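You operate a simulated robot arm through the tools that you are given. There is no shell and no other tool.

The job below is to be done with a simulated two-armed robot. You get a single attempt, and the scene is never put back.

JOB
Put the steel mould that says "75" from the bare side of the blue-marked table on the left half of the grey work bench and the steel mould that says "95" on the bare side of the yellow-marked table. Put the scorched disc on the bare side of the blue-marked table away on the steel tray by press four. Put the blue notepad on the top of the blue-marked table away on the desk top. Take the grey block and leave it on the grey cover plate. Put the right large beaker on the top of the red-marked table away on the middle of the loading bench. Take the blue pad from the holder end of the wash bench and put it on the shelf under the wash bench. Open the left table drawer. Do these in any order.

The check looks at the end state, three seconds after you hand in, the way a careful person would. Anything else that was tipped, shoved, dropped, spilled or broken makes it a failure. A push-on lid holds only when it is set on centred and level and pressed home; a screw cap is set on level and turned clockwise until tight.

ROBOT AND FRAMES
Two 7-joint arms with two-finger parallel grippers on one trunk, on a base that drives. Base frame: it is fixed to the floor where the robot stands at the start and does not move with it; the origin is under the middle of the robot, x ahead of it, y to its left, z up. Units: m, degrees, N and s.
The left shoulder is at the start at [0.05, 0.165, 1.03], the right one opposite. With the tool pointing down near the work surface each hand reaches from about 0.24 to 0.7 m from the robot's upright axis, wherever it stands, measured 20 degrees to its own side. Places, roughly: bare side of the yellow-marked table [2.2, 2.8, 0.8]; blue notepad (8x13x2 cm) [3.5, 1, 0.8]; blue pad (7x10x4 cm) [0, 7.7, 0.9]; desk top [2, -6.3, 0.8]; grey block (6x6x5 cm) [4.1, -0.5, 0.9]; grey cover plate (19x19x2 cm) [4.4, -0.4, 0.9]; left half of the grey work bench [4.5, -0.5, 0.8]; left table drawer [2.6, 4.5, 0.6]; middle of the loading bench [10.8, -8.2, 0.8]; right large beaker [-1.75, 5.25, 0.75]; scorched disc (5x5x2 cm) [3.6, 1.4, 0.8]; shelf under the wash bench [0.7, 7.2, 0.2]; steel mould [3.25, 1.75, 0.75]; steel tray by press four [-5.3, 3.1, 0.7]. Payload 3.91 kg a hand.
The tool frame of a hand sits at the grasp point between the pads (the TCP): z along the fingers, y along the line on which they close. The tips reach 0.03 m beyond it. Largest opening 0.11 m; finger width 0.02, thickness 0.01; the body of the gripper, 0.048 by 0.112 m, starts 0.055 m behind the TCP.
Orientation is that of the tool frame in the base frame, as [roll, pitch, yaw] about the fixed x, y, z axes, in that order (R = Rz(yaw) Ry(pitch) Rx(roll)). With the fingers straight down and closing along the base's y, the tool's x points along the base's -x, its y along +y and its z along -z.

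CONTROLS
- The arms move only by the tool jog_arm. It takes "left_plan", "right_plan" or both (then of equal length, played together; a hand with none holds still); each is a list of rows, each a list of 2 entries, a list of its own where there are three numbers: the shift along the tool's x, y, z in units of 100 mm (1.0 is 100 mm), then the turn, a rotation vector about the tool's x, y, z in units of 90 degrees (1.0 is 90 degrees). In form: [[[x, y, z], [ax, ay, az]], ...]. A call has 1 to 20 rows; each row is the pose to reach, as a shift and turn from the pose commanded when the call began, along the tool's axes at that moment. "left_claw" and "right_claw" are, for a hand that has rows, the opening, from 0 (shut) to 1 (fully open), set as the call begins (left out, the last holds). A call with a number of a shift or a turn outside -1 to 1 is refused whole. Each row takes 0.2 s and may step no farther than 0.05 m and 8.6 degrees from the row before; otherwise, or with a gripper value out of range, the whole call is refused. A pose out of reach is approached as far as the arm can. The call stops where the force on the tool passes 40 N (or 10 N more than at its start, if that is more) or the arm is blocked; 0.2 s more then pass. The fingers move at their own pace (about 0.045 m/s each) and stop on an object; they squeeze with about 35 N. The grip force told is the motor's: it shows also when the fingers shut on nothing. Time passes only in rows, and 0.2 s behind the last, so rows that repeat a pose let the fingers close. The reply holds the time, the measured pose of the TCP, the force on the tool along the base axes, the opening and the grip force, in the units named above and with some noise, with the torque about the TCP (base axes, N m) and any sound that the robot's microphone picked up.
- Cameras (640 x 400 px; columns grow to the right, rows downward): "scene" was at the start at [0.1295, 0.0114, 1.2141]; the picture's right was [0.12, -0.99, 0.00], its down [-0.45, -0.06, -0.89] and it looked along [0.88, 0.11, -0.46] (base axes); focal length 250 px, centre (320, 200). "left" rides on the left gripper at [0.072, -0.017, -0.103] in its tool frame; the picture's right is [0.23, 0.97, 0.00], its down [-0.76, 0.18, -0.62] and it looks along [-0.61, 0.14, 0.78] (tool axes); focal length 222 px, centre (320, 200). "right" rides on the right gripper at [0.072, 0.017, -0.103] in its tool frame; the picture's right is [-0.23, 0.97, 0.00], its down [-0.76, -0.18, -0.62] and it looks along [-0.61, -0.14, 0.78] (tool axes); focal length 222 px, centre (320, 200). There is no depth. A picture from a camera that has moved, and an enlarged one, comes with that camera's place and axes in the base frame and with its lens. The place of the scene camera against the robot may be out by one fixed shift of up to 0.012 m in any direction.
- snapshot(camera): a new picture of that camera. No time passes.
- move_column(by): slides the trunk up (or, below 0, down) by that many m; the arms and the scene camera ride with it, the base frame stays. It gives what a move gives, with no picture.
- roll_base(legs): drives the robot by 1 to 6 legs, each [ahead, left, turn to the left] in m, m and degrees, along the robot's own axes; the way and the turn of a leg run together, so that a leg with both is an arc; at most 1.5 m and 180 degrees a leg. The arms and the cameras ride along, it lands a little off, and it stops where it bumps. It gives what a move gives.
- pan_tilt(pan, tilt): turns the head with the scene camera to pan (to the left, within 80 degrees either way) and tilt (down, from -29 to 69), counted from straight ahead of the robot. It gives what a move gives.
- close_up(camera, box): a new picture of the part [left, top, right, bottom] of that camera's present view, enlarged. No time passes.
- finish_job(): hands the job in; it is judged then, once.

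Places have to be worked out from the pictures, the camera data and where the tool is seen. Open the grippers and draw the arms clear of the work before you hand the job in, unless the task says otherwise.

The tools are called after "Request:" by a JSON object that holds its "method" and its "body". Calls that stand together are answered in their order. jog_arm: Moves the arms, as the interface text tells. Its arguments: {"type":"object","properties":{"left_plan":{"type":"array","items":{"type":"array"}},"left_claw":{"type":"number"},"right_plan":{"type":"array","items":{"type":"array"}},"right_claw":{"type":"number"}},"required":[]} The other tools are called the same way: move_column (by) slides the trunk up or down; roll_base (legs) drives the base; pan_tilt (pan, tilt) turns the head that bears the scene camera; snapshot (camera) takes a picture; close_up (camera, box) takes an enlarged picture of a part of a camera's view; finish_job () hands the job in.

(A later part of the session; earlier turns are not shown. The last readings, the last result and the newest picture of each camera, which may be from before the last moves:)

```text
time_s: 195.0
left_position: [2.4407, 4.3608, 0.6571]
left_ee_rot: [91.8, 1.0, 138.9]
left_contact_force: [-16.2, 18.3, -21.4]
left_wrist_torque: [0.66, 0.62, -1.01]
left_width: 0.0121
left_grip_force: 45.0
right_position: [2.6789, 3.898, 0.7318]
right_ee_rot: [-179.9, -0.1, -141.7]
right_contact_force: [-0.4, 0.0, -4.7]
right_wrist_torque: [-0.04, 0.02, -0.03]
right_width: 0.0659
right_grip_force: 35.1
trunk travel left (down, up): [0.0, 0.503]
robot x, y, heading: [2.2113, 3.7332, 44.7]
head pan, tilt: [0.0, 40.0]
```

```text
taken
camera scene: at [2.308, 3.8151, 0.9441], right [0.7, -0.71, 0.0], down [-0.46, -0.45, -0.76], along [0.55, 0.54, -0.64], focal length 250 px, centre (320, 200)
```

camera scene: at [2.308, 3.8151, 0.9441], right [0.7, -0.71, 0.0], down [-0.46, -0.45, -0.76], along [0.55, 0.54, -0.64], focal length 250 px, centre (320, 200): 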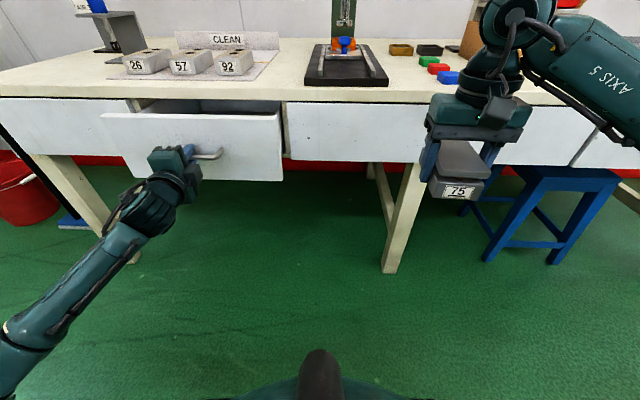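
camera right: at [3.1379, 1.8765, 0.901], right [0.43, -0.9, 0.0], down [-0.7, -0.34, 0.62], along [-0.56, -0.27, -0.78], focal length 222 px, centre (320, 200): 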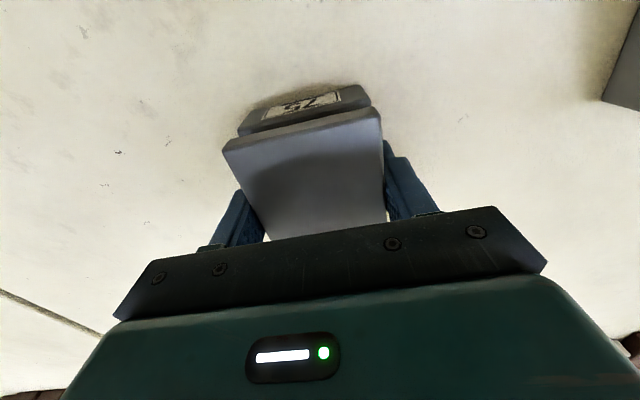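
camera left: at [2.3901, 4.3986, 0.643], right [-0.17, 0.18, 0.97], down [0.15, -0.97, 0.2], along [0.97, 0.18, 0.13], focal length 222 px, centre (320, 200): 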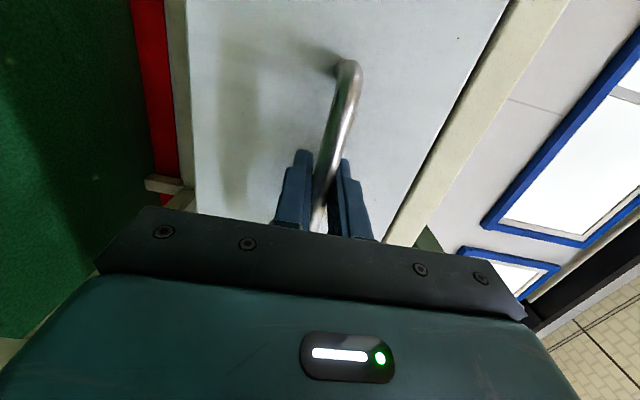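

The drawer is out ~10 cm; the sideways force shows its track runs at about 43°. I continue 10 cm along that direction, relieving the side load.

Request:
{"method": "jog_arm", "body": {"left_plan": [[[0.05, 0, -0.02], [0, 0, 0]], [[0.06, 0, -0.12], [0, 0, 0]], [[0.07, 0, -0.22], [0, 0, 0]], [[0.085, 0, -0.32], [0, 0, 0]], [[0.095, 0, -0.42], [0, 0, 0]], [[0.105, 0, -0.52], [0, 0, 0]], [[0.115, 0, -0.62], [0, 0, 0]], [[0.125, 0, -0.72], [0, 0, 0]], [[0.135, 0, -0.82], [0, 0, 0]], [[0.145, 0, -0.9], [0, 0, 0]], [[0.155, 0, -1.0], [0, 0, 0]]]}}

Request:
{"method": "snapshot", "body": {"camera": "scene"}}

```text
time_s: 197.4
left_position: [2.3656, 4.2929, 0.658]
left_ee_rot: [92.0, 1.1, 138.1]
left_contact_force: [2.0, -2.5, -33.0]
left_wrist_torque: [0.7, 0.65, 0.26]
left_width: 0.0118
left_grip_force: 44.7
right_position: [2.6795, 3.8973, 0.7305]
right_ee_rot: [-179.9, -0.2, -141.7]
right_contact_force: [0.8, 0.0, -4.9]
right_wrist_torque: [-0.05, 0.06, 0.0]
right_width: 0.0658
right_grip_force: 35.6
trunk travel left (down, up): [0.0, 0.503]
robot x, y, heading: [2.2169, 3.7315, 44.5]
head pan, tilt: [0.0, 40.0]
```

```text
taken
camera scene: at [2.3088, 3.8148, 0.9439], right [0.7, -0.71, 0.0], down [-0.46, -0.45, -0.76], along [0.55, 0.54, -0.65], focal length 250 px, centre (320, 200)
```

scene: 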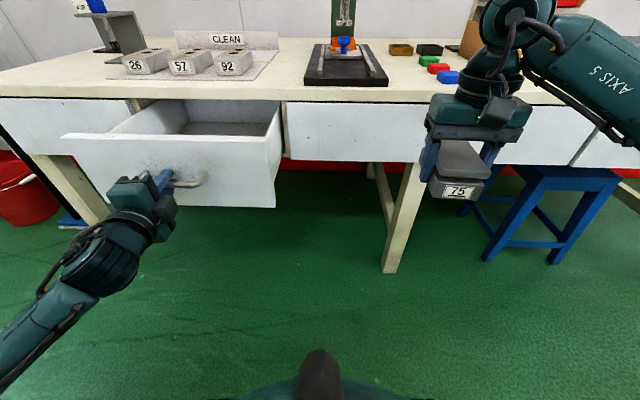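

The drawer is out 20 cm. I pull another 6 cm with the arm, lowering the command 4 mm to relieve the vertical load.

Request:
{"method": "jog_arm", "body": {"left_plan": [[[0, -0.04, 0], [0, 0, 0]], [[0.01, -0.04, -0.1], [0, 0, 0]], [[0.02, -0.04, -0.2], [0, 0, 0]], [[0.03, -0.04, -0.3], [0, 0, 0]], [[0.04, -0.04, -0.4], [0, 0, 0]], [[0.05, -0.04, -0.5], [0, 0, 0]], [[0.06, -0.04, -0.6], [0, 0, 0]]]}}

Request:
{"method": "snapshot", "body": {"camera": "scene"}}

```text
time_s: 199.0
left_position: [2.3213, 4.2528, 0.6567]
left_ee_rot: [91.5, 1.1, 138.3]
left_contact_force: [-1.1, 0.7, -26.4]
left_wrist_torque: [0.69, 0.69, -0.08]
left_width: 0.0118
left_grip_force: 45.0
right_position: [2.6787, 3.8977, 0.7316]
right_ee_rot: [-179.8, -0.2, -141.7]
right_contact_force: [0.4, 0.1, -5.5]
right_wrist_torque: [-0.03, 0.05, -0.01]
right_width: 0.0658
right_grip_force: 34.8
trunk travel left (down, up): [0.0, 0.503]
robot x, y, heading: [2.2159, 3.7329, 44.5]
head pan, tilt: [0.0, 40.0]
```

```text
taken
camera scene: at [2.3085, 3.8144, 0.944], right [0.7, -0.71, 0.0], down [-0.46, -0.45, -0.76], along [0.55, 0.54, -0.64], focal length 250 px, centre (320, 200)
```

scene: 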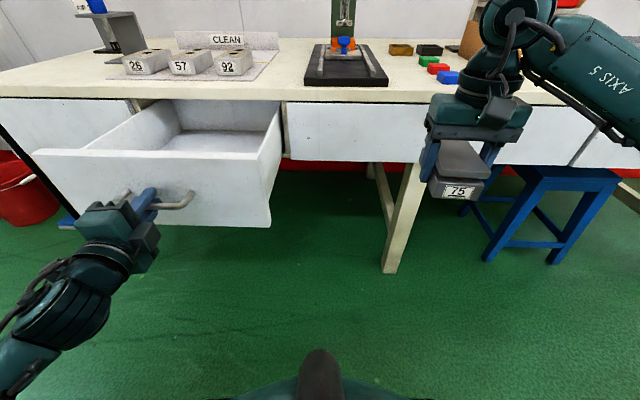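

The drawer stands about 26 cm open. I release the handle and back the hand away.

Request:
{"method": "jog_arm", "body": {"left_plan": [[[0, 0, 0], [0, 0, 0]], [[0, 0, 0], [0, 0, 0]], [[0, 0, 0], [0, 0, 0]], [[0, 0, 0], [0, 0, 0]]], "left_claw": 0.6}}

Request:
{"method": "jog_arm", "body": {"left_plan": [[[0, 0, -0.15], [0, 0, 0]], [[0, 0, -0.3], [0, 0, 0]], [[0, 0, -0.45], [0, 0, 0]], [[0, 0, -0.6], [0, 0, 0]]]}}

Request:
{"method": "snapshot", "body": {"camera": "left"}}

```text
time_s: 200.0
left_position: [2.3195, 4.2525, 0.6613]
left_ee_rot: [91.0, 1.0, 138.2]
left_contact_force: [-0.4, -0.2, 0.0]
left_wrist_torque: [-0.02, -0.03, 0.02]
left_width: 0.0658
left_grip_force: 0.0
right_position: [2.6783, 3.8966, 0.7334]
right_ee_rot: [179.9, 0.0, -141.7]
right_contact_force: [0.2, -0.2, -5.7]
right_wrist_torque: [-0.09, 0.06, 0.0]
right_width: 0.0658
right_grip_force: 35.1
trunk travel left (down, up): [0.0, 0.503]
robot x, y, heading: [2.2166, 3.7338, 44.5]
head pan, tilt: [0.0, 40.0]
```

```text
time_s: 201.0
left_position: [2.2938, 4.2329, 0.6339]
left_ee_rot: [90.9, 1.0, 138.3]
left_contact_force: [-0.9, 0.1, -0.1]
left_wrist_torque: [-0.02, -0.01, -0.02]
left_width: 0.0659
left_grip_force: 0.1
left hand out of reach, approached as far as the arm can: row 1, 2, 3, 4
right_position: [2.6793, 3.8969, 0.7315]
right_ee_rot: [-180.0, -0.1, -141.6]
right_contact_force: [0.3, -0.7, -5.1]
right_wrist_torque: [-0.01, 0.07, -0.01]
right_width: 0.066
right_grip_force: 35.0
trunk travel left (down, up): [0.0, 0.503]
robot x, y, heading: [2.2185, 3.7323, 44.7]
head pan, tilt: [0.0, 40.0]
```

```text
taken
camera left: at [2.1711, 4.2048, 0.6186], right [-0.17, 0.18, 0.97], down [0.15, -0.97, 0.2], along [0.97, 0.18, 0.14], focal length 222 px, centre (320, 200)
```

left: 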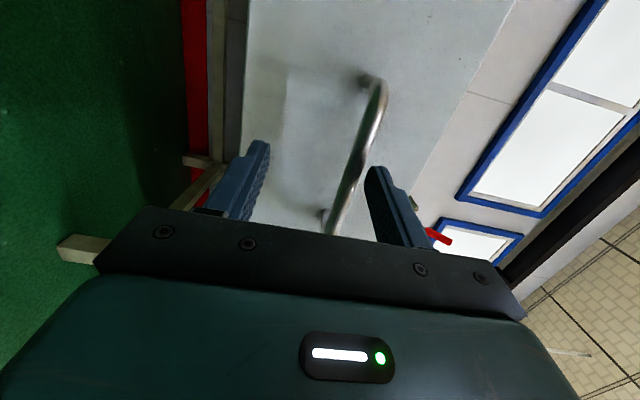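

The arm is at its folded limit with the tips still 1 cm past the bar. I back the base 5 cm (there's about 0.35 m behind me) to clear the handle.

Request:
{"method": "roll_base", "body": {"legs": [[-0.05, 0, 0]]}}

Request:
{"method": "snapshot", "body": {"camera": "left"}}

Request:
{"method": "snapshot", "body": {"camera": "scene"}}

```text
time_s: 201.9
left_position: [2.2581, 4.1972, 0.6339]
left_ee_rot: [91.0, 1.1, 138.2]
left_contact_force: [0.7, 0.4, -0.5]
left_wrist_torque: [0.01, 0.02, 0.01]
left_width: 0.0661
left_grip_force: 0.1
right_position: [2.6439, 3.8609, 0.7317]
right_ee_rot: [-179.9, 0.0, -141.7]
right_contact_force: [0.2, 0.3, -5.1]
right_wrist_torque: [-0.04, 0.03, -0.01]
right_width: 0.0658
right_grip_force: 34.8
trunk travel left (down, up): [0.0, 0.503]
robot x, y, heading: [2.1812, 3.6977, 44.5]
head pan, tilt: [0.0, 40.0]
```

```text
taken
camera left: at [2.1354, 4.1697, 0.6187], right [-0.17, 0.18, 0.97], down [0.15, -0.97, 0.2], along [0.97, 0.18, 0.14], focal length 222 px, centre (320, 200)
```

left: 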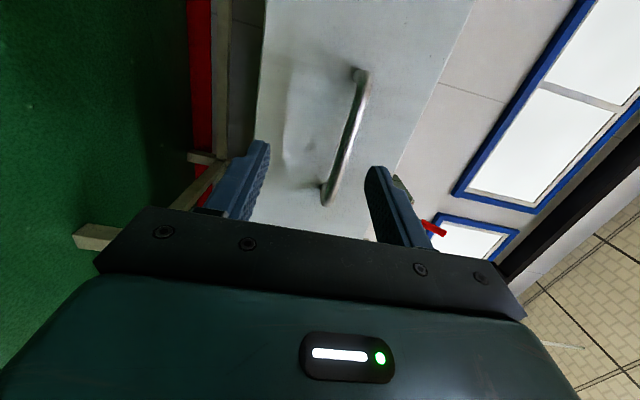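

```text
taken
camera scene: at [2.2724, 3.7778, 0.9443], right [0.7, -0.71, 0.0], down [-0.46, -0.45, -0.77], along [0.55, 0.54, -0.64], focal length 250 px, centre (320, 200)
```

scene: 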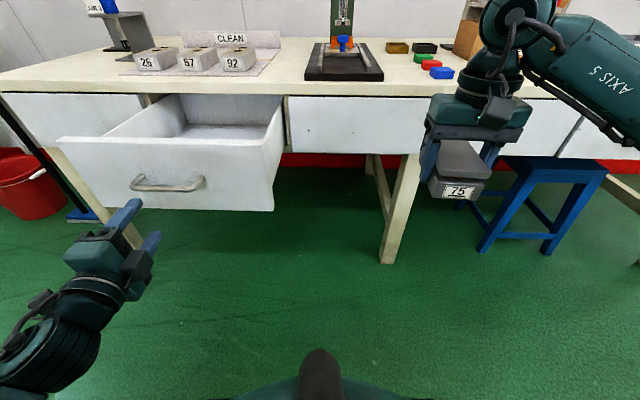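

The hand is clear and the drawer stands open. I raise the trunk 0.25 m and slide right 0.45 m to get clear of the drawer.

Request:
{"method": "move_column", "body": {"by": 0.25}}

Request:
{"method": "roll_base", "body": {"legs": [[0, -0.5, 0]]}}

Request:
{"method": "jog_arm", "body": {"left_plan": [[[0, 0, 0.3], [0, 0, -0.09]], [[0, 0, 0.5], [0, 0, -0.18]], [[0, 0, 0.7], [0, 0, -0.27]], [[0, 0, 0.9], [0, 0, -0.36]], [[0, 0, 0.9], [0, 0, -0.45]], [[0, 0, 0.9], [0, 0, -0.54]], [[0, 0, 0.9], [0, 0, -0.63]], [[0, 0, 0.9], [0, 0, -0.72]], [[0, 0, 0.9], [0, 0, -0.81]], [[0, 0, 0.9], [0, 0, -0.9]], [[0, 0, 0.9], [0, 0, -0.99]]], "left_claw": 1.0}}

```text
time_s: 204.5
left_position: [2.2571, 4.1986, 0.8844]
left_ee_rot: [91.0, 1.0, 138.1]
left_contact_force: [-0.2, 0.1, 0.1]
left_wrist_torque: [-0.02, -0.01, -0.03]
left_width: 0.0664
left_grip_force: 0.1
right_position: [2.6428, 3.8608, 0.983]
right_ee_rot: [179.9, 0.0, -141.6]
right_contact_force: [0.1, -0.4, -5.4]
right_wrist_torque: [-0.05, 0.04, 0.01]
right_width: 0.0658
right_grip_force: 34.7
trunk travel left (down, up): [-0.25, 0.253]
robot x, y, heading: [2.1825, 3.695, 44.4]
head pan, tilt: [0.0, 40.0]
```

```text
time_s: 209.4
left_position: [2.615, 3.836, 0.8843]
left_ee_rot: [91.0, 1.1, 137.6]
left_contact_force: [0.3, -1.1, 0.0]
left_wrist_torque: [0.0, -0.01, 0.0]
left_width: 0.0662
left_grip_force: 0.1
right_position: [2.997, 3.4956, 0.9819]
right_ee_rot: [-179.9, -0.1, -142.3]
right_contact_force: [0.1, -0.1, -5.1]
right_wrist_torque: [-0.03, 0.06, -0.03]
right_width: 0.0662
right_grip_force: 35.0
trunk travel left (down, up): [-0.25, 0.253]
robot x, y, heading: [2.5349, 3.3335, 43.9]
head pan, tilt: [0.0, 40.0]
```

```text
time_s: 211.8
left_position: [2.6752, 3.9025, 0.882]
left_ee_rot: [-164.6, 89.0, -116.9]
left_contact_force: [0.3, 0.1, -1.2]
left_wrist_torque: [0.02, 0.02, -0.05]
left_width: 0.11
left_grip_force: 0.0
right_position: [2.9974, 3.4945, 0.9824]
right_ee_rot: [-179.9, -0.1, -142.3]
right_contact_force: [0.0, -0.4, -5.1]
right_wrist_torque: [-0.03, 0.05, -0.01]
right_width: 0.0658
right_grip_force: 35.1
trunk travel left (down, up): [-0.25, 0.253]
robot x, y, heading: [2.535, 3.3333, 44.3]
head pan, tilt: [0.0, 40.0]
```

Now I pitch the left hand back to pointing down, rising 10 cm.

Request:
{"method": "jog_arm", "body": {"left_plan": [[[-0.15, 0, 0], [0, 0.09, 0]], [[-0.3, 0, 0], [0, 0.18, 0]], [[-0.45, 0, 0], [0, 0.27, 0]], [[-0.6, 0, 0], [0, 0.36, 0]], [[-0.75, 0, 0], [0, 0.45, 0]], [[-0.9, 0, 0], [0, 0.54, 0]], [[-1.0, 0, 0], [0, 0.63, 0]], [[-1.0, 0, 0], [0, 0.72, 0]], [[-1.0, 0, 0], [0, 0.81, 0]], [[-1.0, 0, 0], [0, 0.9, 0]], [[-1.0, 0, 0], [0, 0.99, 0]]]}}

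Request:
{"method": "snapshot", "body": {"camera": "scene"}}

```text
time_s: 214.2
left_position: [2.6761, 3.9033, 0.9831]
left_ee_rot: [-179.9, -0.2, -132.3]
left_contact_force: [-0.3, 0.0, -0.6]
left_wrist_torque: [0.0, 0.01, -0.02]
left_width: 0.1099
left_grip_force: 0.1
right_position: [2.998, 3.4941, 0.9826]
right_ee_rot: [180.0, 0.0, -142.3]
right_contact_force: [-0.4, -0.8, -5.5]
right_wrist_torque: [-0.06, 0.05, -0.01]
right_width: 0.0659
right_grip_force: 34.5
trunk travel left (down, up): [-0.25, 0.253]
robot x, y, heading: [2.533, 3.3358, 44.2]
head pan, tilt: [0.0, 40.0]
```

```text
taken
camera scene: at [2.6255, 3.4154, 1.1943], right [0.69, -0.72, 0.0], down [-0.46, -0.45, -0.77], along [0.55, 0.53, -0.64], focal length 250 px, centre (320, 200)
```

scene: 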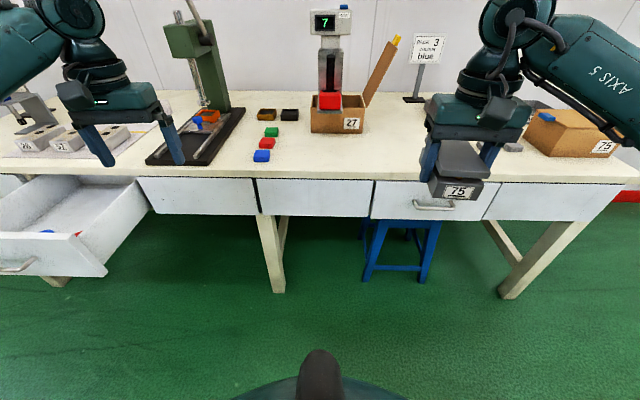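

Pose is back to normal. I turn right to face along the aisle and drive to the gap by the grey bench carrying mould 75.

Request:
{"method": "roll_base", "body": {"legs": [[0, 0, -89.2], [1.5, 0.06, 0], [1.5, 0, 0]]}}

Request:
{"method": "pan_tilt", "body": {"pan": -30, "tilt": 25}}

Request:
{"method": "snapshot", "body": {"camera": "scene"}}

```text
refused: leg 2 is longer than a leg can be; nothing moved
```

```text
time_s: 215.2
left_position: [2.6767, 3.903, 0.9828]
left_ee_rot: [-179.8, -0.1, -132.4]
left_contact_force: [0.5, -0.7, 0.1]
left_wrist_torque: [0.0, -0.02, 0.01]
left_width: 0.1102
left_grip_force: 0.1
right_position: [2.9964, 3.4952, 0.9818]
right_ee_rot: [-180.0, 0.1, -142.3]
right_contact_force: [0.3, 0.2, -5.1]
right_wrist_torque: [-0.05, 0.05, -0.03]
right_width: 0.0657
right_grip_force: 35.0
trunk travel left (down, up): [-0.25, 0.253]
robot x, y, heading: [2.5325, 3.3347, 44.0]
head pan, tilt: [-30.0, 25.0]
```

```text
taken
camera scene: at [2.6536, 3.3788, 1.2176], right [0.24, -0.97, 0.0], down [-0.41, -0.1, -0.91], along [0.88, 0.22, -0.42], focal length 250 px, centre (320, 200)
```

scene: 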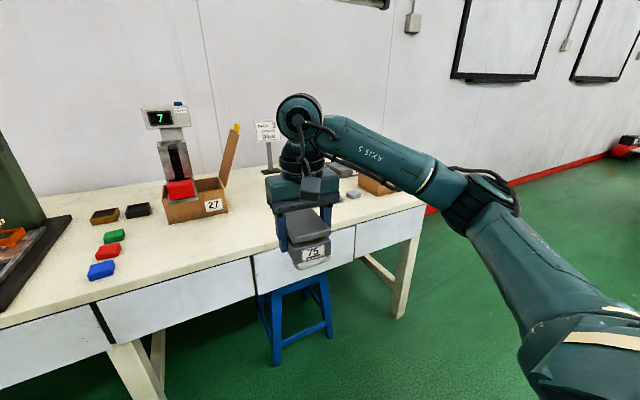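

The leg was over-long, so nothing moved. I give it in shorter legs.

Request:
{"method": "roll_base", "body": {"legs": [[0, 0, -89], [1.4, 0.05, 0], [1.4, 0, 0], [0.25, 0, 0]]}}

Request:
{"method": "snapshot", "body": {"camera": "scene"}}

```text
time_s: 234.1
left_position: [5.2598, 1.0243, 0.9829]
left_ee_rot: [-179.9, 0.0, 137.1]
left_contact_force: [0.0, -0.2, 0.4]
left_wrist_torque: [0.0, -0.03, -0.01]
left_width: 0.1099
left_grip_force: 0.0
right_position: [4.848, 0.7052, 0.9822]
right_ee_rot: [-180.0, 0.0, 127.3]
right_contact_force: [0.7, 0.0, -6.7]
right_wrist_torque: [0.05, 0.01, 0.01]
right_width: 0.0659
right_grip_force: 35.2
trunk travel left (down, up): [-0.25, 0.253]
robot x, y, heading: [4.6949, 1.1708, -46.2]
head pan, tilt: [-30.0, 25.0]
```

```text
taken
camera scene: at [4.7437, 1.0594, 1.2176], right [-0.97, -0.23, 0.0], down [-0.1, 0.41, -0.91], along [0.21, -0.88, -0.42], focal length 250 px, centre (320, 200)
```

scene: 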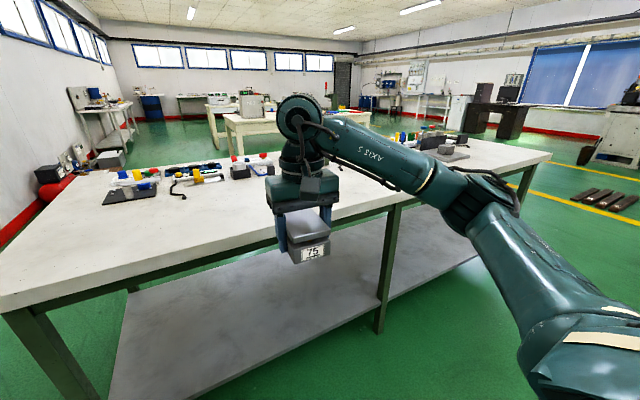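

I'm at the rear corner of the grey bench. I strafe right down the gap to its aisle end and then close in.

Request:
{"method": "roll_base", "body": {"legs": [[0, -1.4, 1], [0.2, -0.1, 0]]}}

Request:
{"method": "pan_tilt", "body": {"pan": 0, "tilt": 45}}

Request:
{"method": "snapshot", "body": {"camera": "scene"}}

```text
time_s: 247.8
left_position: [4.3334, -0.1492, 0.9823]
left_ee_rot: [-179.9, -0.2, 138.9]
left_contact_force: [1.0, 1.0, -0.2]
left_wrist_torque: [0.02, -0.01, -0.03]
left_width: 0.11
left_grip_force: 0.1
right_position: [3.9307, -0.4802, 0.9826]
right_ee_rot: [179.9, 0.0, 128.8]
right_contact_force: [0.8, 0.1, -5.6]
right_wrist_torque: [0.05, 0.07, 0.02]
right_width: 0.0661
right_grip_force: 35.1
trunk travel left (down, up): [-0.25, 0.253]
robot x, y, heading: [3.7628, -0.0169, -44.9]
head pan, tilt: [-30.0, 25.0]
```

```text
time_s: 248.8
left_position: [4.3334, -0.149, 0.9832]
left_ee_rot: [-179.9, -0.1, 138.8]
left_contact_force: [-0.3, -0.7, -0.9]
left_wrist_torque: [-0.02, 0.01, -0.01]
left_width: 0.1099
left_grip_force: 0.1
right_position: [3.9301, -0.4785, 0.982]
right_ee_rot: [-180.0, 0.0, 128.8]
right_contact_force: [-0.7, -0.4, -5.5]
right_wrist_torque: [0.07, 0.07, -0.01]
right_width: 0.0661
right_grip_force: 35.0
trunk travel left (down, up): [-0.25, 0.253]
robot x, y, heading: [3.7634, -0.0196, -44.7]
head pan, tilt: [0.0, 45.0]
```

```text
taken
camera scene: at [3.8503, -0.0959, 1.1871], right [-0.71, -0.71, 0.0], down [-0.5, 0.5, -0.71], along [0.5, -0.5, -0.71], focal length 250 px, centre (320, 200)
```

scene: 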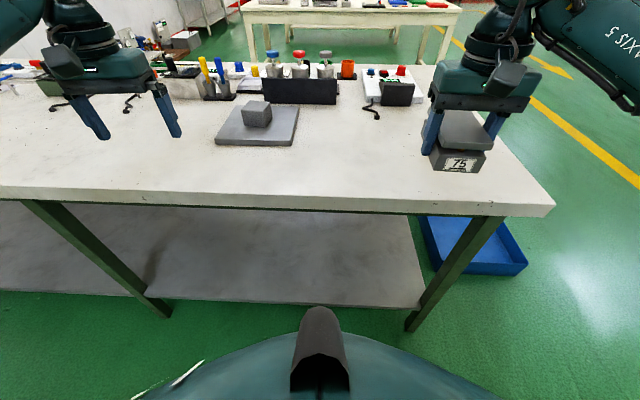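

Mould 75 is over the bench edge near the free spot where the block was. I move the base 9 cm ahead and 6 cm left, then extend the right arm 10 cm.

Request:
{"method": "roll_base", "body": {"legs": [[0.09, 0.06, 0]]}}

Request:
{"method": "jog_arm", "body": {"right_plan": [[[-0.15, 0, 0], [0, 0, 0]], [[-0.35, 0, 0], [0, 0, 0]], [[-0.55, 0, 0], [0, 0, 0]], [[-0.75, 0, 0.1], [0, 0, 0]], [[-0.9, 0, 0.3], [0, 0, 0]], [[-1.0, 0, 0.5], [0, 0, 0]], [[-1.0, 0, 0.65], [0, 0, 0]]]}}

Request:
{"method": "snapshot", "body": {"camera": "scene"}}

Request:
{"method": "snapshot", "body": {"camera": "right"}}

```text
time_s: 250.0
left_position: [4.4392, -0.1699, 0.9816]
left_ee_rot: [-179.9, 0.0, 138.6]
left_contact_force: [0.4, 0.2, -0.1]
left_wrist_torque: [0.01, 0.01, -0.01]
left_width: 0.1101
left_grip_force: 0.0
right_position: [4.0359, -0.4992, 0.9818]
right_ee_rot: [-179.9, -0.2, 128.8]
right_contact_force: [0.7, 0.7, -6.0]
right_wrist_torque: [0.04, 0.07, -0.02]
right_width: 0.0659
right_grip_force: 34.7
trunk travel left (down, up): [-0.25, 0.253]
robot x, y, heading: [3.8654, -0.0374, -45.0]
head pan, tilt: [0.0, 45.0]
```

```text
time_s: 251.6
left_position: [4.4389, -0.17, 0.9838]
left_ee_rot: [-179.9, -0.1, 138.7]
left_contact_force: [-0.4, -1.0, -0.5]
left_wrist_torque: [0.01, -0.03, 0.02]
left_width: 0.1102
left_grip_force: 0.1
right_position: [4.0971, -0.5765, 0.9153]
right_ee_rot: [180.0, -0.1, 128.9]
right_contact_force: [-0.1, -0.7, -5.3]
right_wrist_torque: [0.07, 0.08, 0.03]
right_width: 0.0661
right_grip_force: 35.2
trunk travel left (down, up): [-0.25, 0.253]
robot x, y, heading: [3.8663, -0.0366, -44.7]
head pan, tilt: [0.0, 45.0]
```

```text
taken
camera scene: at [3.9559, -0.116, 1.1871], right [-0.71, -0.71, 0.0], down [-0.5, 0.5, -0.71], along [0.5, -0.5, -0.71], focal length 250 px, centre (320, 200)
```

scene: 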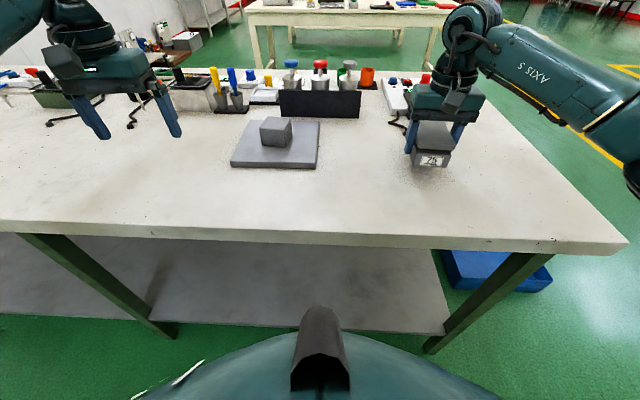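

```text
taken
camera right: at [4.0667, -0.5099, 1.0198], right [0.9, 0.43, 0.0], down [0.34, -0.71, 0.62], along [0.27, -0.56, -0.78], focal length 222 px, centre (320, 200)
```

right: 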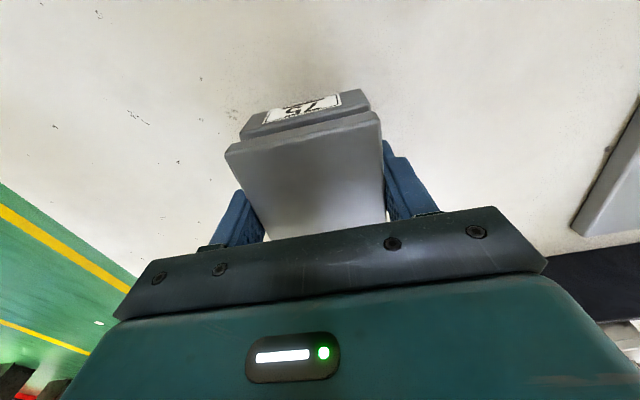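

The spot below is free (u≈3.31, v≈2.49, on the left half). I lower the mould; contact is expected at TCP z≈0.884.

Request:
{"method": "jog_arm", "body": {"right_plan": [[[0, 0, 0.1], [0, 0, 0]], [[0, 0, 0.2], [0, 0, 0]], [[0, 0, 0.26], [0, 0, 0]], [[0, 0, 0.28], [0, 0, 0]], [[0, 0, 0.3], [0, 0, 0]]]}}

```text
time_s: 252.8
left_position: [4.4386, -0.169, 0.9829]
left_ee_rot: [-179.9, -0.1, 138.7]
left_contact_force: [0.4, 0.5, 0.7]
left_wrist_torque: [0.01, 0.0, -0.02]
left_width: 0.1099
left_grip_force: 0.0
right_position: [4.0993, -0.5773, 0.8874]
right_ee_rot: [-180.0, -0.1, 128.8]
right_contact_force: [-0.6, 0.0, -5.3]
right_wrist_torque: [0.06, 0.03, 0.01]
right_width: 0.0661
right_grip_force: 34.1
trunk travel left (down, up): [-0.25, 0.253]
robot x, y, heading: [3.8693, -0.0382, -45.1]
head pan, tilt: [0.0, 45.0]
```

Still hanging; I go on in 1.5 mm steps.

Request:
{"method": "jog_arm", "body": {"right_plan": [[[0, 0, 0.015], [0, 0, 0]], [[0, 0, 0.03], [0, 0, 0]], [[0, 0, 0.045], [0, 0, 0]]]}}

```text
time_s: 253.6
left_position: [4.4383, -0.1693, 0.9833]
left_ee_rot: [-179.9, -0.2, 138.7]
left_contact_force: [-0.4, 0.6, 0.4]
left_wrist_torque: [0.03, 0.01, 0.03]
left_width: 0.11
left_grip_force: 0.1
right_position: [4.0984, -0.575, 0.8821]
right_ee_rot: [-180.0, -0.1, 128.8]
right_contact_force: [0.1, 0.2, -3.2]
right_wrist_torque: [-0.13, 0.0, -0.04]
right_width: 0.0659
right_grip_force: 35.1
trunk travel left (down, up): [-0.25, 0.253]
robot x, y, heading: [3.8697, -0.0367, -45.1]
head pan, tilt: [0.0, 45.0]
```

The mould touches (load dropping). I press 1 mm more, open, and rise.

Request:
{"method": "jog_arm", "body": {"right_plan": [[[0, 0, 0.01], [0, 0, 0]], [[0, 0, 0.01], [0, 0, 0]]]}}

Request:
{"method": "jog_arm", "body": {"right_plan": [[[0, 0, 0], [0, 0, 0]], [[0, 0, 0], [0, 0, 0]], [[0, 0, 0], [0, 0, 0]], [[0, 0, 0], [0, 0, 0]], [[0, 0, 0], [0, 0, 0]], [[0, 0, -0.2], [0, 0, 0]], [[0, 0, -0.5], [0, 0, 0]], [[0, 0, -1.0], [0, 0, 0]]], "right_claw": 1.0}}

Request:
{"method": "snapshot", "body": {"camera": "scene"}}

Request:
{"method": "snapshot", "body": {"camera": "right"}}

```text
time_s: 254.2
left_position: [4.4385, -0.17, 0.9835]
left_ee_rot: [-179.8, -0.2, 138.7]
left_contact_force: [0.3, 0.4, 0.0]
left_wrist_torque: [0.02, 0.02, 0.01]
left_width: 0.1101
left_grip_force: 0.0
right_position: [4.0984, -0.5747, 0.8817]
right_ee_rot: [-180.0, 0.2, 128.9]
right_contact_force: [-0.2, -1.6, 3.7]
right_wrist_torque: [-0.62, -0.15, -0.06]
right_width: 0.0659
right_grip_force: 34.7
trunk travel left (down, up): [-0.25, 0.253]
robot x, y, heading: [3.8692, -0.0375, -44.7]
head pan, tilt: [0.0, 45.0]
```

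```text
time_s: 256.0
left_position: [4.4383, -0.1698, 0.9836]
left_ee_rot: [-179.7, -0.2, 138.6]
left_contact_force: [0.8, -0.3, 0.1]
left_wrist_torque: [0.01, -0.01, 0.03]
left_width: 0.1101
left_grip_force: 0.0
right_position: [4.099, -0.5741, 0.9832]
right_ee_rot: [180.0, -0.1, 128.8]
right_contact_force: [-0.3, 0.0, 0.7]
right_wrist_torque: [-0.01, -0.02, -0.01]
right_width: 0.1098
right_grip_force: 0.1
trunk travel left (down, up): [-0.25, 0.253]
robot x, y, heading: [3.8727, -0.0392, -45.0]
head pan, tilt: [0.0, 45.0]
```

```text
taken
camera scene: at [3.9558, -0.1152, 1.1871], right [-0.71, -0.71, 0.0], down [-0.5, 0.5, -0.71], along [0.5, -0.5, -0.71], focal length 250 px, centre (320, 200)
```

scene: 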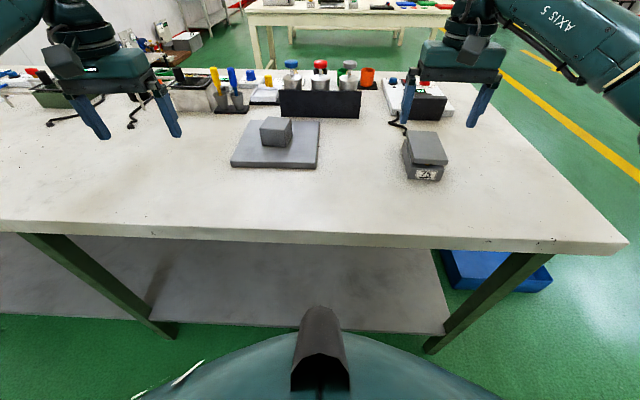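

```text
taken
camera right: at [4.0674, -0.5072, 1.0867], right [0.9, 0.43, 0.0], down [0.34, -0.7, 0.62], along [0.27, -0.56, -0.78], focal length 222 px, centre (320, 200)
```

right: 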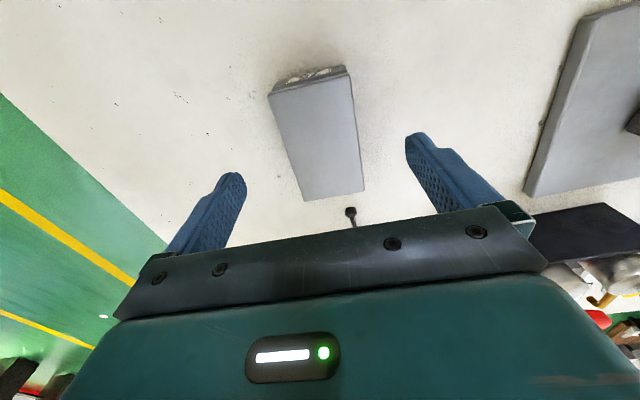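

Mould 75 is on the grey bench. Next I back off, turn around in the gap to face the blue table's end and look for the blue notepad.

Request:
{"method": "roll_base", "body": {"legs": [[-0.25, 0, 0], [0, 0.27, 0], [0, 0, 90], [0, 0, 90]]}}

Request:
{"method": "pan_tilt", "body": {"pan": 0, "tilt": 40}}

Request:
{"method": "snapshot", "body": {"camera": "scene"}}

Request:
{"method": "snapshot", "body": {"camera": "right"}}

```text
time_s: 267.9
left_position: [3.3058, 0.4624, 0.9818]
left_ee_rot: [-179.9, 0.0, -41.5]
left_contact_force: [-0.6, -0.2, -0.3]
left_wrist_torque: [0.0, -0.03, -0.01]
left_width: 0.1099
left_grip_force: 0.1
right_position: [3.6462, 0.8659, 0.9826]
right_ee_rot: [-180.0, 0.1, -51.4]
right_contact_force: [0.3, 0.3, 0.0]
right_wrist_torque: [0.02, 0.02, -0.02]
right_width: 0.1104
right_grip_force: 0.0
trunk travel left (down, up): [-0.25, 0.253]
robot x, y, heading: [3.8748, 0.3284, 134.8]
head pan, tilt: [0.0, 45.0]
```

```text
time_s: 268.6
left_position: [3.3049, 0.4607, 0.9836]
left_ee_rot: [-179.9, -0.1, -41.6]
left_contact_force: [0.5, 0.3, 0.9]
left_wrist_torque: [0.04, 0.01, 0.01]
left_width: 0.11
left_grip_force: 0.1
right_position: [3.6461, 0.8661, 0.9832]
right_ee_rot: [-180.0, 0.0, -51.4]
right_contact_force: [0.1, 0.0, -0.2]
right_wrist_torque: [-0.02, -0.01, -0.04]
right_width: 0.1101
right_grip_force: 0.0
trunk travel left (down, up): [-0.25, 0.253]
robot x, y, heading: [3.873, 0.3279, 134.7]
head pan, tilt: [0.0, 40.0]
```

```text
taken
camera scene: at [3.8042, 0.4096, 1.1944], right [0.71, 0.71, 0.0], down [0.45, -0.46, -0.77], along [-0.54, 0.54, -0.64], focal length 250 px, centre (320, 200)
```

scene: 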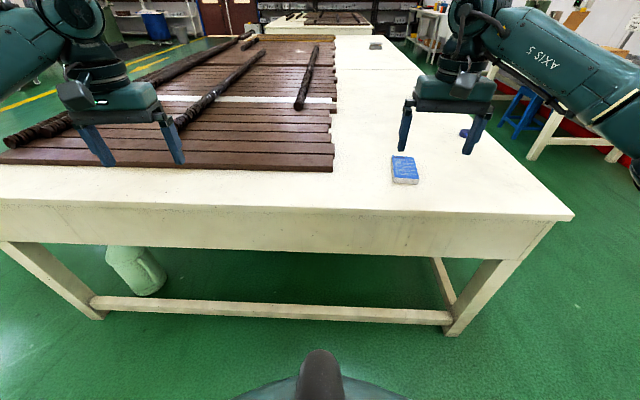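

```text
taken
camera right: at [3.6795, 0.7991, 1.0861], right [-0.9, -0.43, 0.0], down [-0.34, 0.71, 0.62], along [-0.27, 0.56, -0.78], focal length 222 px, centre (320, 200)
```

right: 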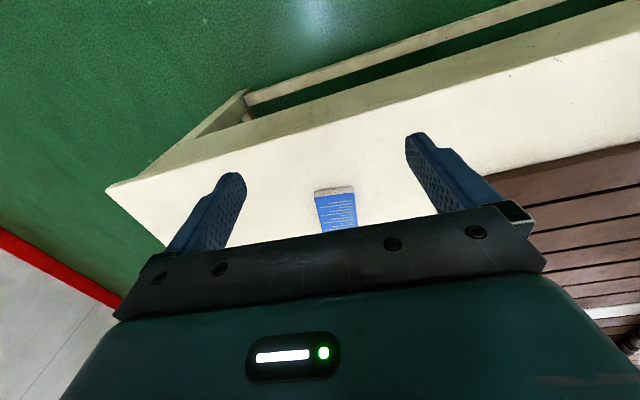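

The notepad is in line with the right hand, ~0.21 m ahead of it. I drive 0.19 m ahead and 0.035 m right and look again.

Request:
{"method": "roll_base", "body": {"legs": [[0.19, -0.035, 0]]}}

Request:
{"method": "snapshot", "body": {"camera": "right"}}

Request:
{"method": "close_up", "body": {"camera": "right", "box": [220, 60, 420, 200]}}

```text
time_s: 270.2
left_position: [3.195, 0.6212, 0.983]
left_ee_rot: [-180.0, -0.1, -41.4]
left_contact_force: [-0.2, 0.2, -0.6]
left_wrist_torque: [-0.02, 0.0, 0.01]
left_width: 0.1101
left_grip_force: 0.2
right_position: [3.5352, 1.0264, 0.9828]
right_ee_rot: [-180.0, 0.0, -51.3]
right_contact_force: [-0.1, -0.1, -0.2]
right_wrist_torque: [-0.03, -0.01, 0.02]
right_width: 0.1101
right_grip_force: 0.1
trunk travel left (down, up): [-0.25, 0.253]
robot x, y, heading: [3.7677, 0.4902, 135.0]
head pan, tilt: [0.0, 40.0]
```

```text
taken
camera right: at [3.5687, 0.9594, 1.086], right [-0.9, -0.43, 0.0], down [-0.34, 0.71, 0.62], along [-0.27, 0.56, -0.78], focal length 222 px, centre (320, 200)
```

right: 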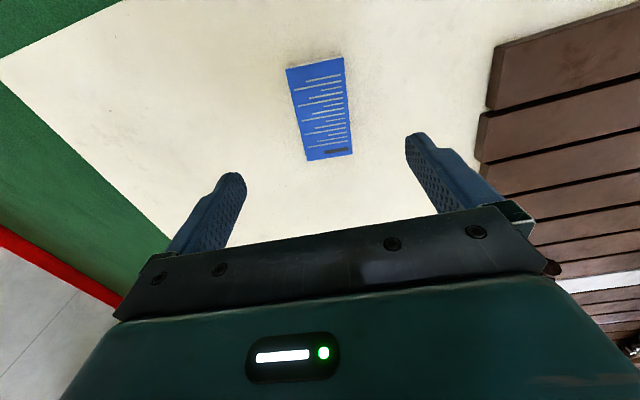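

```text
2.86 times, centred on (320, 130) of right
camera zoom: at [3.5687, 0.9594, 1.086], right [-0.9, -0.43, 0.0], down [-0.34, 0.71, 0.62], along [-0.27, 0.56, -0.78], focal length 635 px, centre (320, 400)
```

zoom: 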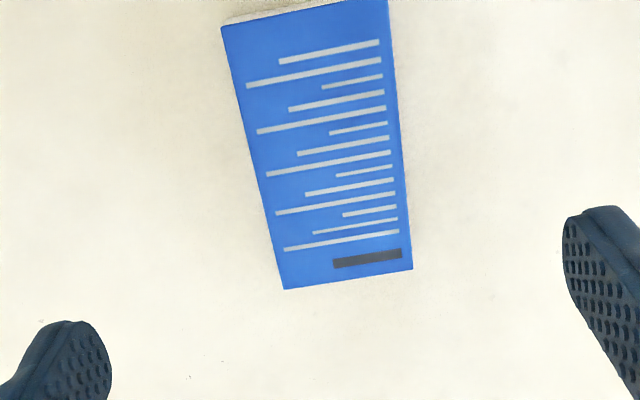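

The notepad is ~1.5 cm further forward and turned ~3°. I correct and descend 9.5 cm with the right hand.

Request:
{"method": "jog_arm", "body": {"right_plan": [[[-0.08, 0.02, 0.3], [0, 0, 0.03]], [[-0.15, 0.03, 0.6], [0, 0, 0.033]], [[-0.15, 0.03, 0.95], [0, 0, 0.033]]]}}

Request:
{"method": "snapshot", "body": {"camera": "right"}}

```text
time_s: 271.0
left_position: [3.1953, 0.6219, 0.983]
left_ee_rot: [180.0, -0.1, -41.5]
left_contact_force: [-0.8, -0.7, 0.7]
left_wrist_torque: [0.0, 0.01, -0.02]
left_width: 0.11
left_grip_force: 0.0
right_position: [3.5232, 1.0356, 0.8874]
right_ee_rot: [-180.0, 0.0, -54.4]
right_contact_force: [0.1, 0.4, 0.1]
right_wrist_torque: [-0.01, -0.02, 0.01]
right_width: 0.1101
right_grip_force: 0.0
trunk travel left (down, up): [-0.25, 0.253]
robot x, y, heading: [3.7665, 0.4885, 135.1]
head pan, tilt: [0.0, 40.0]
```

```text
taken
camera right: at [3.5533, 0.9674, 0.9915], right [-0.92, -0.38, 0.0], down [-0.3, 0.72, 0.62], along [-0.24, 0.58, -0.78], focal length 222 px, centre (320, 200)
```

right: 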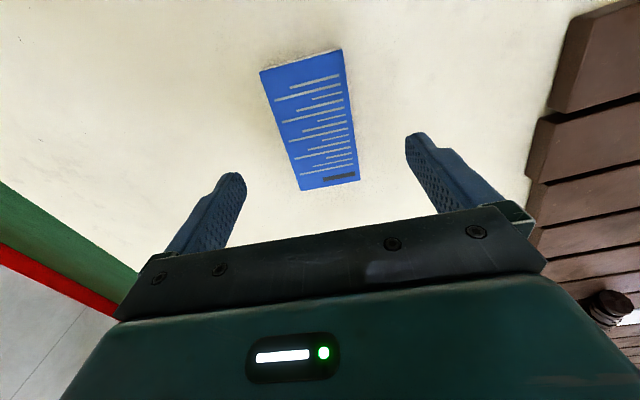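

Aligned. I descend to TCP z≈0.798 (tips just above the 0.764 table).

Request:
{"method": "jog_arm", "body": {"right_plan": [[[0, -0.04, 0.3], [0, 0, 0]], [[0, -0.04, 0.6], [0, 0, 0]], [[0, -0.04, 0.78], [0, 0, 0]], [[0, -0.04, 0.85], [0, 0, 0]], [[0, -0.04, 0.89], [0, 0, 0]]]}}

Request:
{"method": "snapshot", "body": {"camera": "right"}}

```text
time_s: 272.2
left_position: [3.1961, 0.6222, 0.9831]
left_ee_rot: [-179.9, -0.2, -41.3]
left_contact_force: [-0.3, -0.5, 0.0]
left_wrist_torque: [0.01, -0.01, -0.01]
left_width: 0.1098
left_grip_force: 0.0
right_position: [3.5272, 1.039, 0.7971]
right_ee_rot: [180.0, 0.1, -54.2]
right_contact_force: [-0.6, -0.7, 0.4]
right_wrist_torque: [0.0, -0.01, -0.01]
right_width: 0.1099
right_grip_force: 0.1
trunk travel left (down, up): [-0.25, 0.253]
robot x, y, heading: [3.7623, 0.4902, 135.1]
head pan, tilt: [0.0, 40.0]
```

```text
taken
camera right: at [3.5561, 0.9703, 0.9021], right [-0.92, -0.39, 0.0], down [-0.3, 0.72, 0.62], along [-0.24, 0.58, -0.78], focal length 222 px, centre (320, 200)
```

right: 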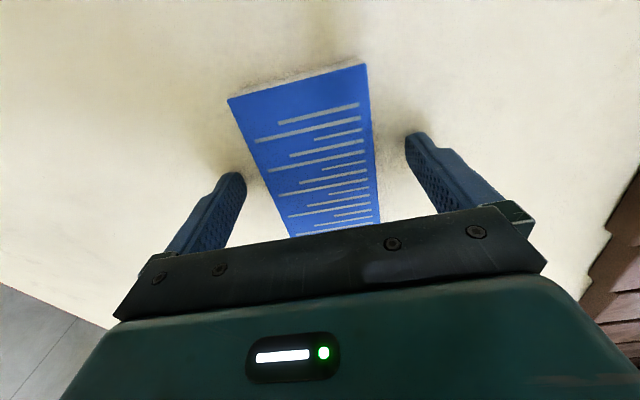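

The fingers straddle the notepad close to the table. I close the right gripper.

Request:
{"method": "jog_arm", "body": {"right_plan": [[[0, 0, 0], [0, 0, 0]], [[0, 0, 0], [0, 0, 0]], [[0, 0, 0], [0, 0, 0]], [[0, 0, 0], [0, 0, 0]], [[0, 0, 0], [0, 0, 0]]], "right_claw": 0.0}}

Request:
{"method": "jog_arm", "body": {"right_plan": [[[0, 0, -0.03], [0, 0, 0]], [[0, 0, -0.06], [0, 0, 0]], [[0, 0, -0.1], [0, 0, 0]], [[0, 0, -0.15], [0, 0, 0]], [[0, 0, -0.2], [0, 0, 0]]]}}

Request:
{"method": "snapshot", "body": {"camera": "right"}}

```text
time_s: 273.4
left_position: [3.1962, 0.6214, 0.9837]
left_ee_rot: [-179.9, -0.1, -41.4]
left_contact_force: [-0.3, 0.2, 0.8]
left_wrist_torque: [0.0, -0.03, 0.03]
left_width: 0.1099
left_grip_force: 0.1
right_position: [3.5274, 1.0398, 0.7988]
right_ee_rot: [180.0, 0.0, -54.2]
right_contact_force: [0.2, -0.4, 0.6]
right_wrist_torque: [0.0, -0.03, 0.0]
right_width: 0.0694
right_grip_force: 34.7
trunk travel left (down, up): [-0.25, 0.253]
robot x, y, heading: [3.7672, 0.4918, 135.1]
head pan, tilt: [0.0, 40.0]
```

```text
time_s: 274.6
left_position: [3.1961, 0.6209, 0.9836]
left_ee_rot: [-179.9, -0.1, -41.4]
left_contact_force: [0.3, 0.4, -0.8]
left_wrist_torque: [0.01, -0.02, 0.0]
left_width: 0.11
left_grip_force: 0.0
right_position: [3.5266, 1.0374, 0.8174]
right_ee_rot: [-180.0, 0.0, -54.2]
right_contact_force: [-0.6, -0.8, -1.7]
right_wrist_torque: [-0.03, 0.01, -0.01]
right_width: 0.0692
right_grip_force: 35.1
trunk travel left (down, up): [-0.25, 0.253]
robot x, y, heading: [3.7661, 0.4873, 134.7]
head pan, tilt: [0.0, 40.0]
```

```text
taken
camera right: at [3.557, 0.9696, 0.9224], right [-0.92, -0.39, 0.0], down [-0.3, 0.72, 0.62], along [-0.24, 0.58, -0.78], focal length 222 px, centre (320, 200)
```

right: 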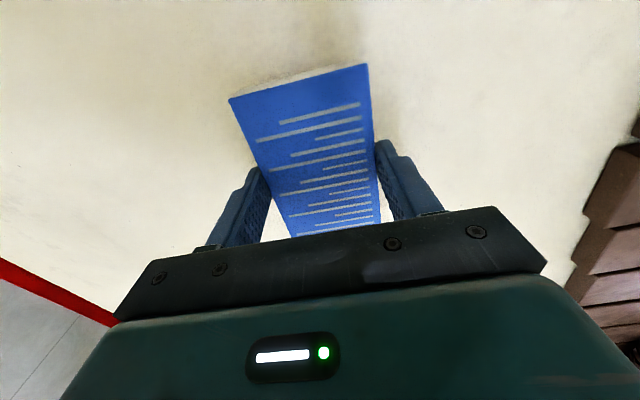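

The notepad is held. I lift 10 cm further, then drive around to the rear of the table for the disc.

Request:
{"method": "jog_arm", "body": {"right_plan": [[[0, 0, -0.15], [0, 0, 0]], [[0, 0, -0.35], [0, 0, 0]], [[0, 0, -0.55], [0, 0, 0]], [[0, 0, -0.75], [0, 0, 0]], [[0.1, 0, -0.95], [0, 0, 0]], [[0.3, 0, -1.0], [0, 0, 0]], [[0.5, 0, -1.0], [0, 0, 0]]]}}

Request:
{"method": "roll_base", "body": {"legs": [[-0.15, 0, 0], [0, -1.24, 0], [1.25, 0, 0], [0, 0, 90]]}}

Request:
{"method": "snapshot", "body": {"camera": "scene"}}

Request:
{"method": "snapshot", "body": {"camera": "left"}}

```text
time_s: 276.2
left_position: [3.1951, 0.6196, 0.9825]
left_ee_rot: [-179.9, -0.1, -41.4]
left_contact_force: [-0.4, 0.0, 0.3]
left_wrist_torque: [-0.01, 0.02, 0.0]
left_width: 0.1099
left_grip_force: 0.0
right_position: [3.5568, 0.9983, 0.9161]
right_ee_rot: [180.0, 0.0, -54.3]
right_contact_force: [-0.1, 0.0, -2.2]
right_wrist_torque: [-0.04, -0.01, -0.01]
right_width: 0.0692
right_grip_force: 35.0
trunk travel left (down, up): [-0.25, 0.253]
robot x, y, heading: [3.7674, 0.4904, 135.1]
head pan, tilt: [0.0, 40.0]
```

```text
time_s: 298.1
left_position: [3.7411, 1.5892, 0.9839]
left_ee_rot: [-179.9, -0.1, 47.9]
left_contact_force: [0.4, 0.5, -0.6]
left_wrist_torque: [0.01, -0.02, -0.02]
left_width: 0.1102
left_grip_force: 0.1
right_position: [3.3685, 1.9554, 0.916]
right_ee_rot: [180.0, 0.0, 35.1]
right_contact_force: [-0.6, -0.2, -0.9]
right_wrist_torque: [-0.01, 0.01, 0.02]
right_width: 0.0691
right_grip_force: 34.7
trunk travel left (down, up): [-0.25, 0.253]
robot x, y, heading: [3.8833, 2.1586, -135.6]
head pan, tilt: [0.0, 40.0]
```

```text
taken
camera scene: at [3.808, 2.0785, 1.1944], right [-0.7, 0.72, 0.0], down [0.46, 0.45, -0.77], along [-0.55, -0.53, -0.64], focal length 250 px, centre (320, 200)
```

scene: 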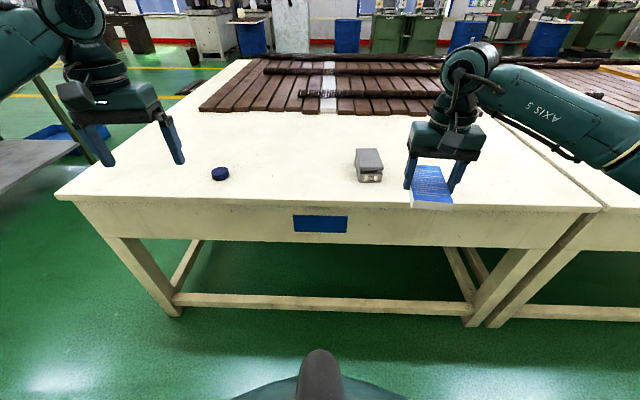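

```text
taken
camera left: at [3.778, 1.6549, 1.0878], right [0.88, -0.48, 0.0], down [-0.38, -0.69, 0.62], along [-0.3, -0.54, -0.78], focal length 222 px, centre (320, 200)
```

left: 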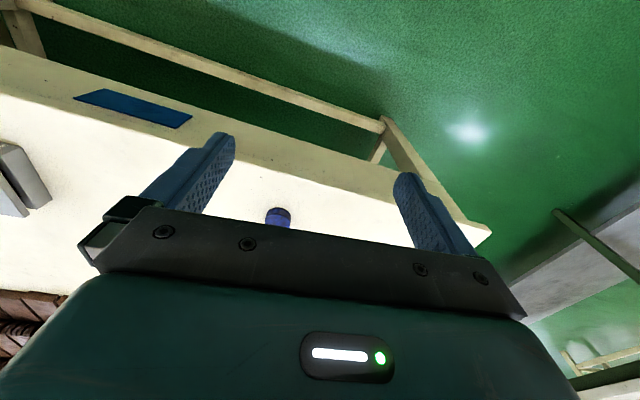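

The disc is ~0.23 m ahead of the left hand. I drive 0.2 m ahead, 1.7 cm right.

Request:
{"method": "roll_base", "body": {"legs": [[0.2, -0.017, 0.5]]}}

Request:
{"method": "snapshot", "body": {"camera": "left"}}

```text
time_s: 299.6
left_position: [3.5938, 1.4598, 0.9816]
left_ee_rot: [-179.9, -0.1, 48.5]
left_contact_force: [1.0, 0.1, -0.1]
left_wrist_torque: [0.0, 0.03, 0.03]
left_width: 0.11
left_grip_force: 0.0
right_position: [3.2173, 1.8228, 0.9164]
right_ee_rot: [-180.0, 0.0, 35.7]
right_contact_force: [-0.7, -0.6, -0.8]
right_wrist_torque: [0.01, 0.0, 0.04]
right_width: 0.0695
right_grip_force: 34.8
trunk travel left (down, up): [-0.25, 0.253]
robot x, y, heading: [3.727, 2.0297, -135.1]
head pan, tilt: [0.0, 40.0]
```

```text
taken
camera left: at [3.6299, 1.5267, 1.0877], right [0.88, -0.47, 0.0], down [-0.37, -0.69, 0.62], along [-0.3, -0.55, -0.78], focal length 222 px, centre (320, 200)
```

left: 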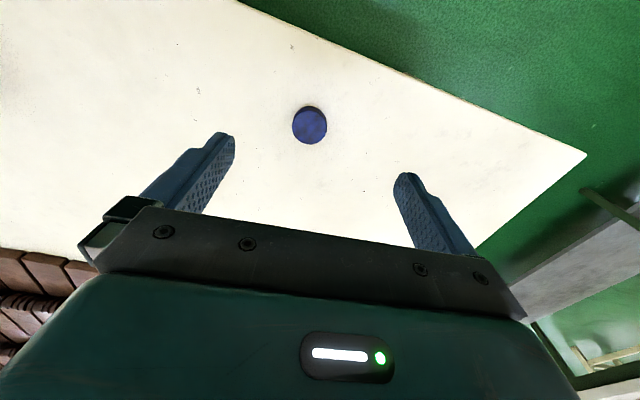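

The disc is 3.4 cm further forward and 1.4 cm to the side. I correct and descend 9 cm.

Request:
{"method": "jog_arm", "body": {"left_plan": [[[-0.17, -0.07, 0.2], [0, 0, 0]], [[-0.34, -0.145, 0.55], [0, 0, 0]], [[-0.34, -0.145, 0.92], [0, 0, 0]]]}}

Request:
{"method": "snapshot", "body": {"camera": "left"}}

```text
time_s: 300.4
left_position: [3.5605, 1.4458, 0.8918]
left_ee_rot: [-179.8, 0.0, 48.5]
left_contact_force: [-0.5, 0.5, 0.3]
left_wrist_torque: [0.01, 0.0, 0.02]
left_width: 0.1098
left_grip_force: 0.1
right_position: [3.2168, 1.8225, 0.9183]
right_ee_rot: [180.0, 0.0, 35.7]
right_contact_force: [1.4, -0.3, -1.1]
right_wrist_torque: [0.05, -0.04, 0.0]
right_width: 0.0693
right_grip_force: 35.2
trunk travel left (down, up): [-0.25, 0.253]
robot x, y, heading: [3.7281, 2.0311, -135.2]
head pan, tilt: [0.0, 40.0]
```

```text
taken
camera left: at [3.5973, 1.5117, 0.9955], right [0.88, -0.47, 0.0], down [-0.37, -0.69, 0.62], along [-0.3, -0.55, -0.78], focal length 222 px, centre (320, 200)
```

left: 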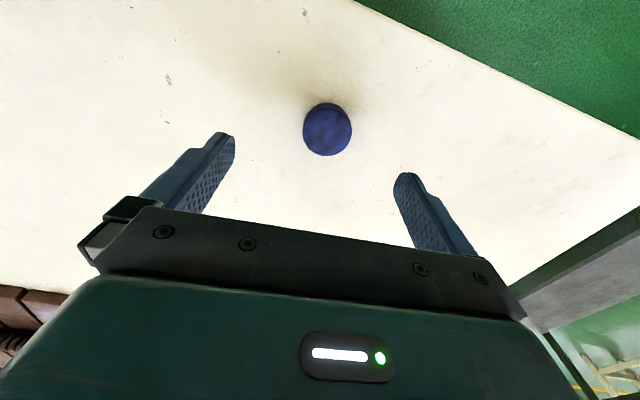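

Nearly centred; I correct 7–8 mm and descend to TCP z≈0.798.

Request:
{"method": "jog_arm", "body": {"left_plan": [[[-0.08, 0.07, 0.3], [0, 0, 0]], [[-0.08, 0.07, 0.6], [0, 0, 0]], [[-0.08, 0.07, 0.8], [0, 0, 0]], [[-0.08, 0.07, 0.9], [0, 0, 0]], [[-0.08, 0.07, 0.94], [0, 0, 0]]]}}

Request:
{"method": "snapshot", "body": {"camera": "left"}}

```text
time_s: 301.6
left_position: [3.5606, 1.4352, 0.7974]
left_ee_rot: [-179.8, 0.0, 48.4]
left_contact_force: [0.1, -0.6, 0.0]
left_wrist_torque: [0.02, -0.04, 0.0]
left_width: 0.11
left_grip_force: 0.0
right_position: [3.2184, 1.8231, 0.9166]
right_ee_rot: [180.0, 0.0, 35.7]
right_contact_force: [1.1, -0.1, -0.8]
right_wrist_torque: [0.0, 0.01, -0.02]
right_width: 0.0693
right_grip_force: 35.3
trunk travel left (down, up): [-0.25, 0.253]
robot x, y, heading: [3.7272, 2.0291, -135.0]
head pan, tilt: [0.0, 40.0]
```

```text
taken
camera left: at [3.5962, 1.501, 0.902], right [0.88, -0.47, 0.0], down [-0.37, -0.69, 0.62], along [-0.3, -0.55, -0.78], focal length 222 px, centre (320, 200)
```

left: 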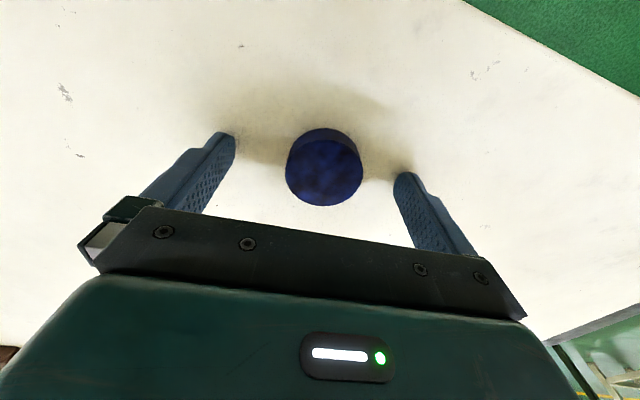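

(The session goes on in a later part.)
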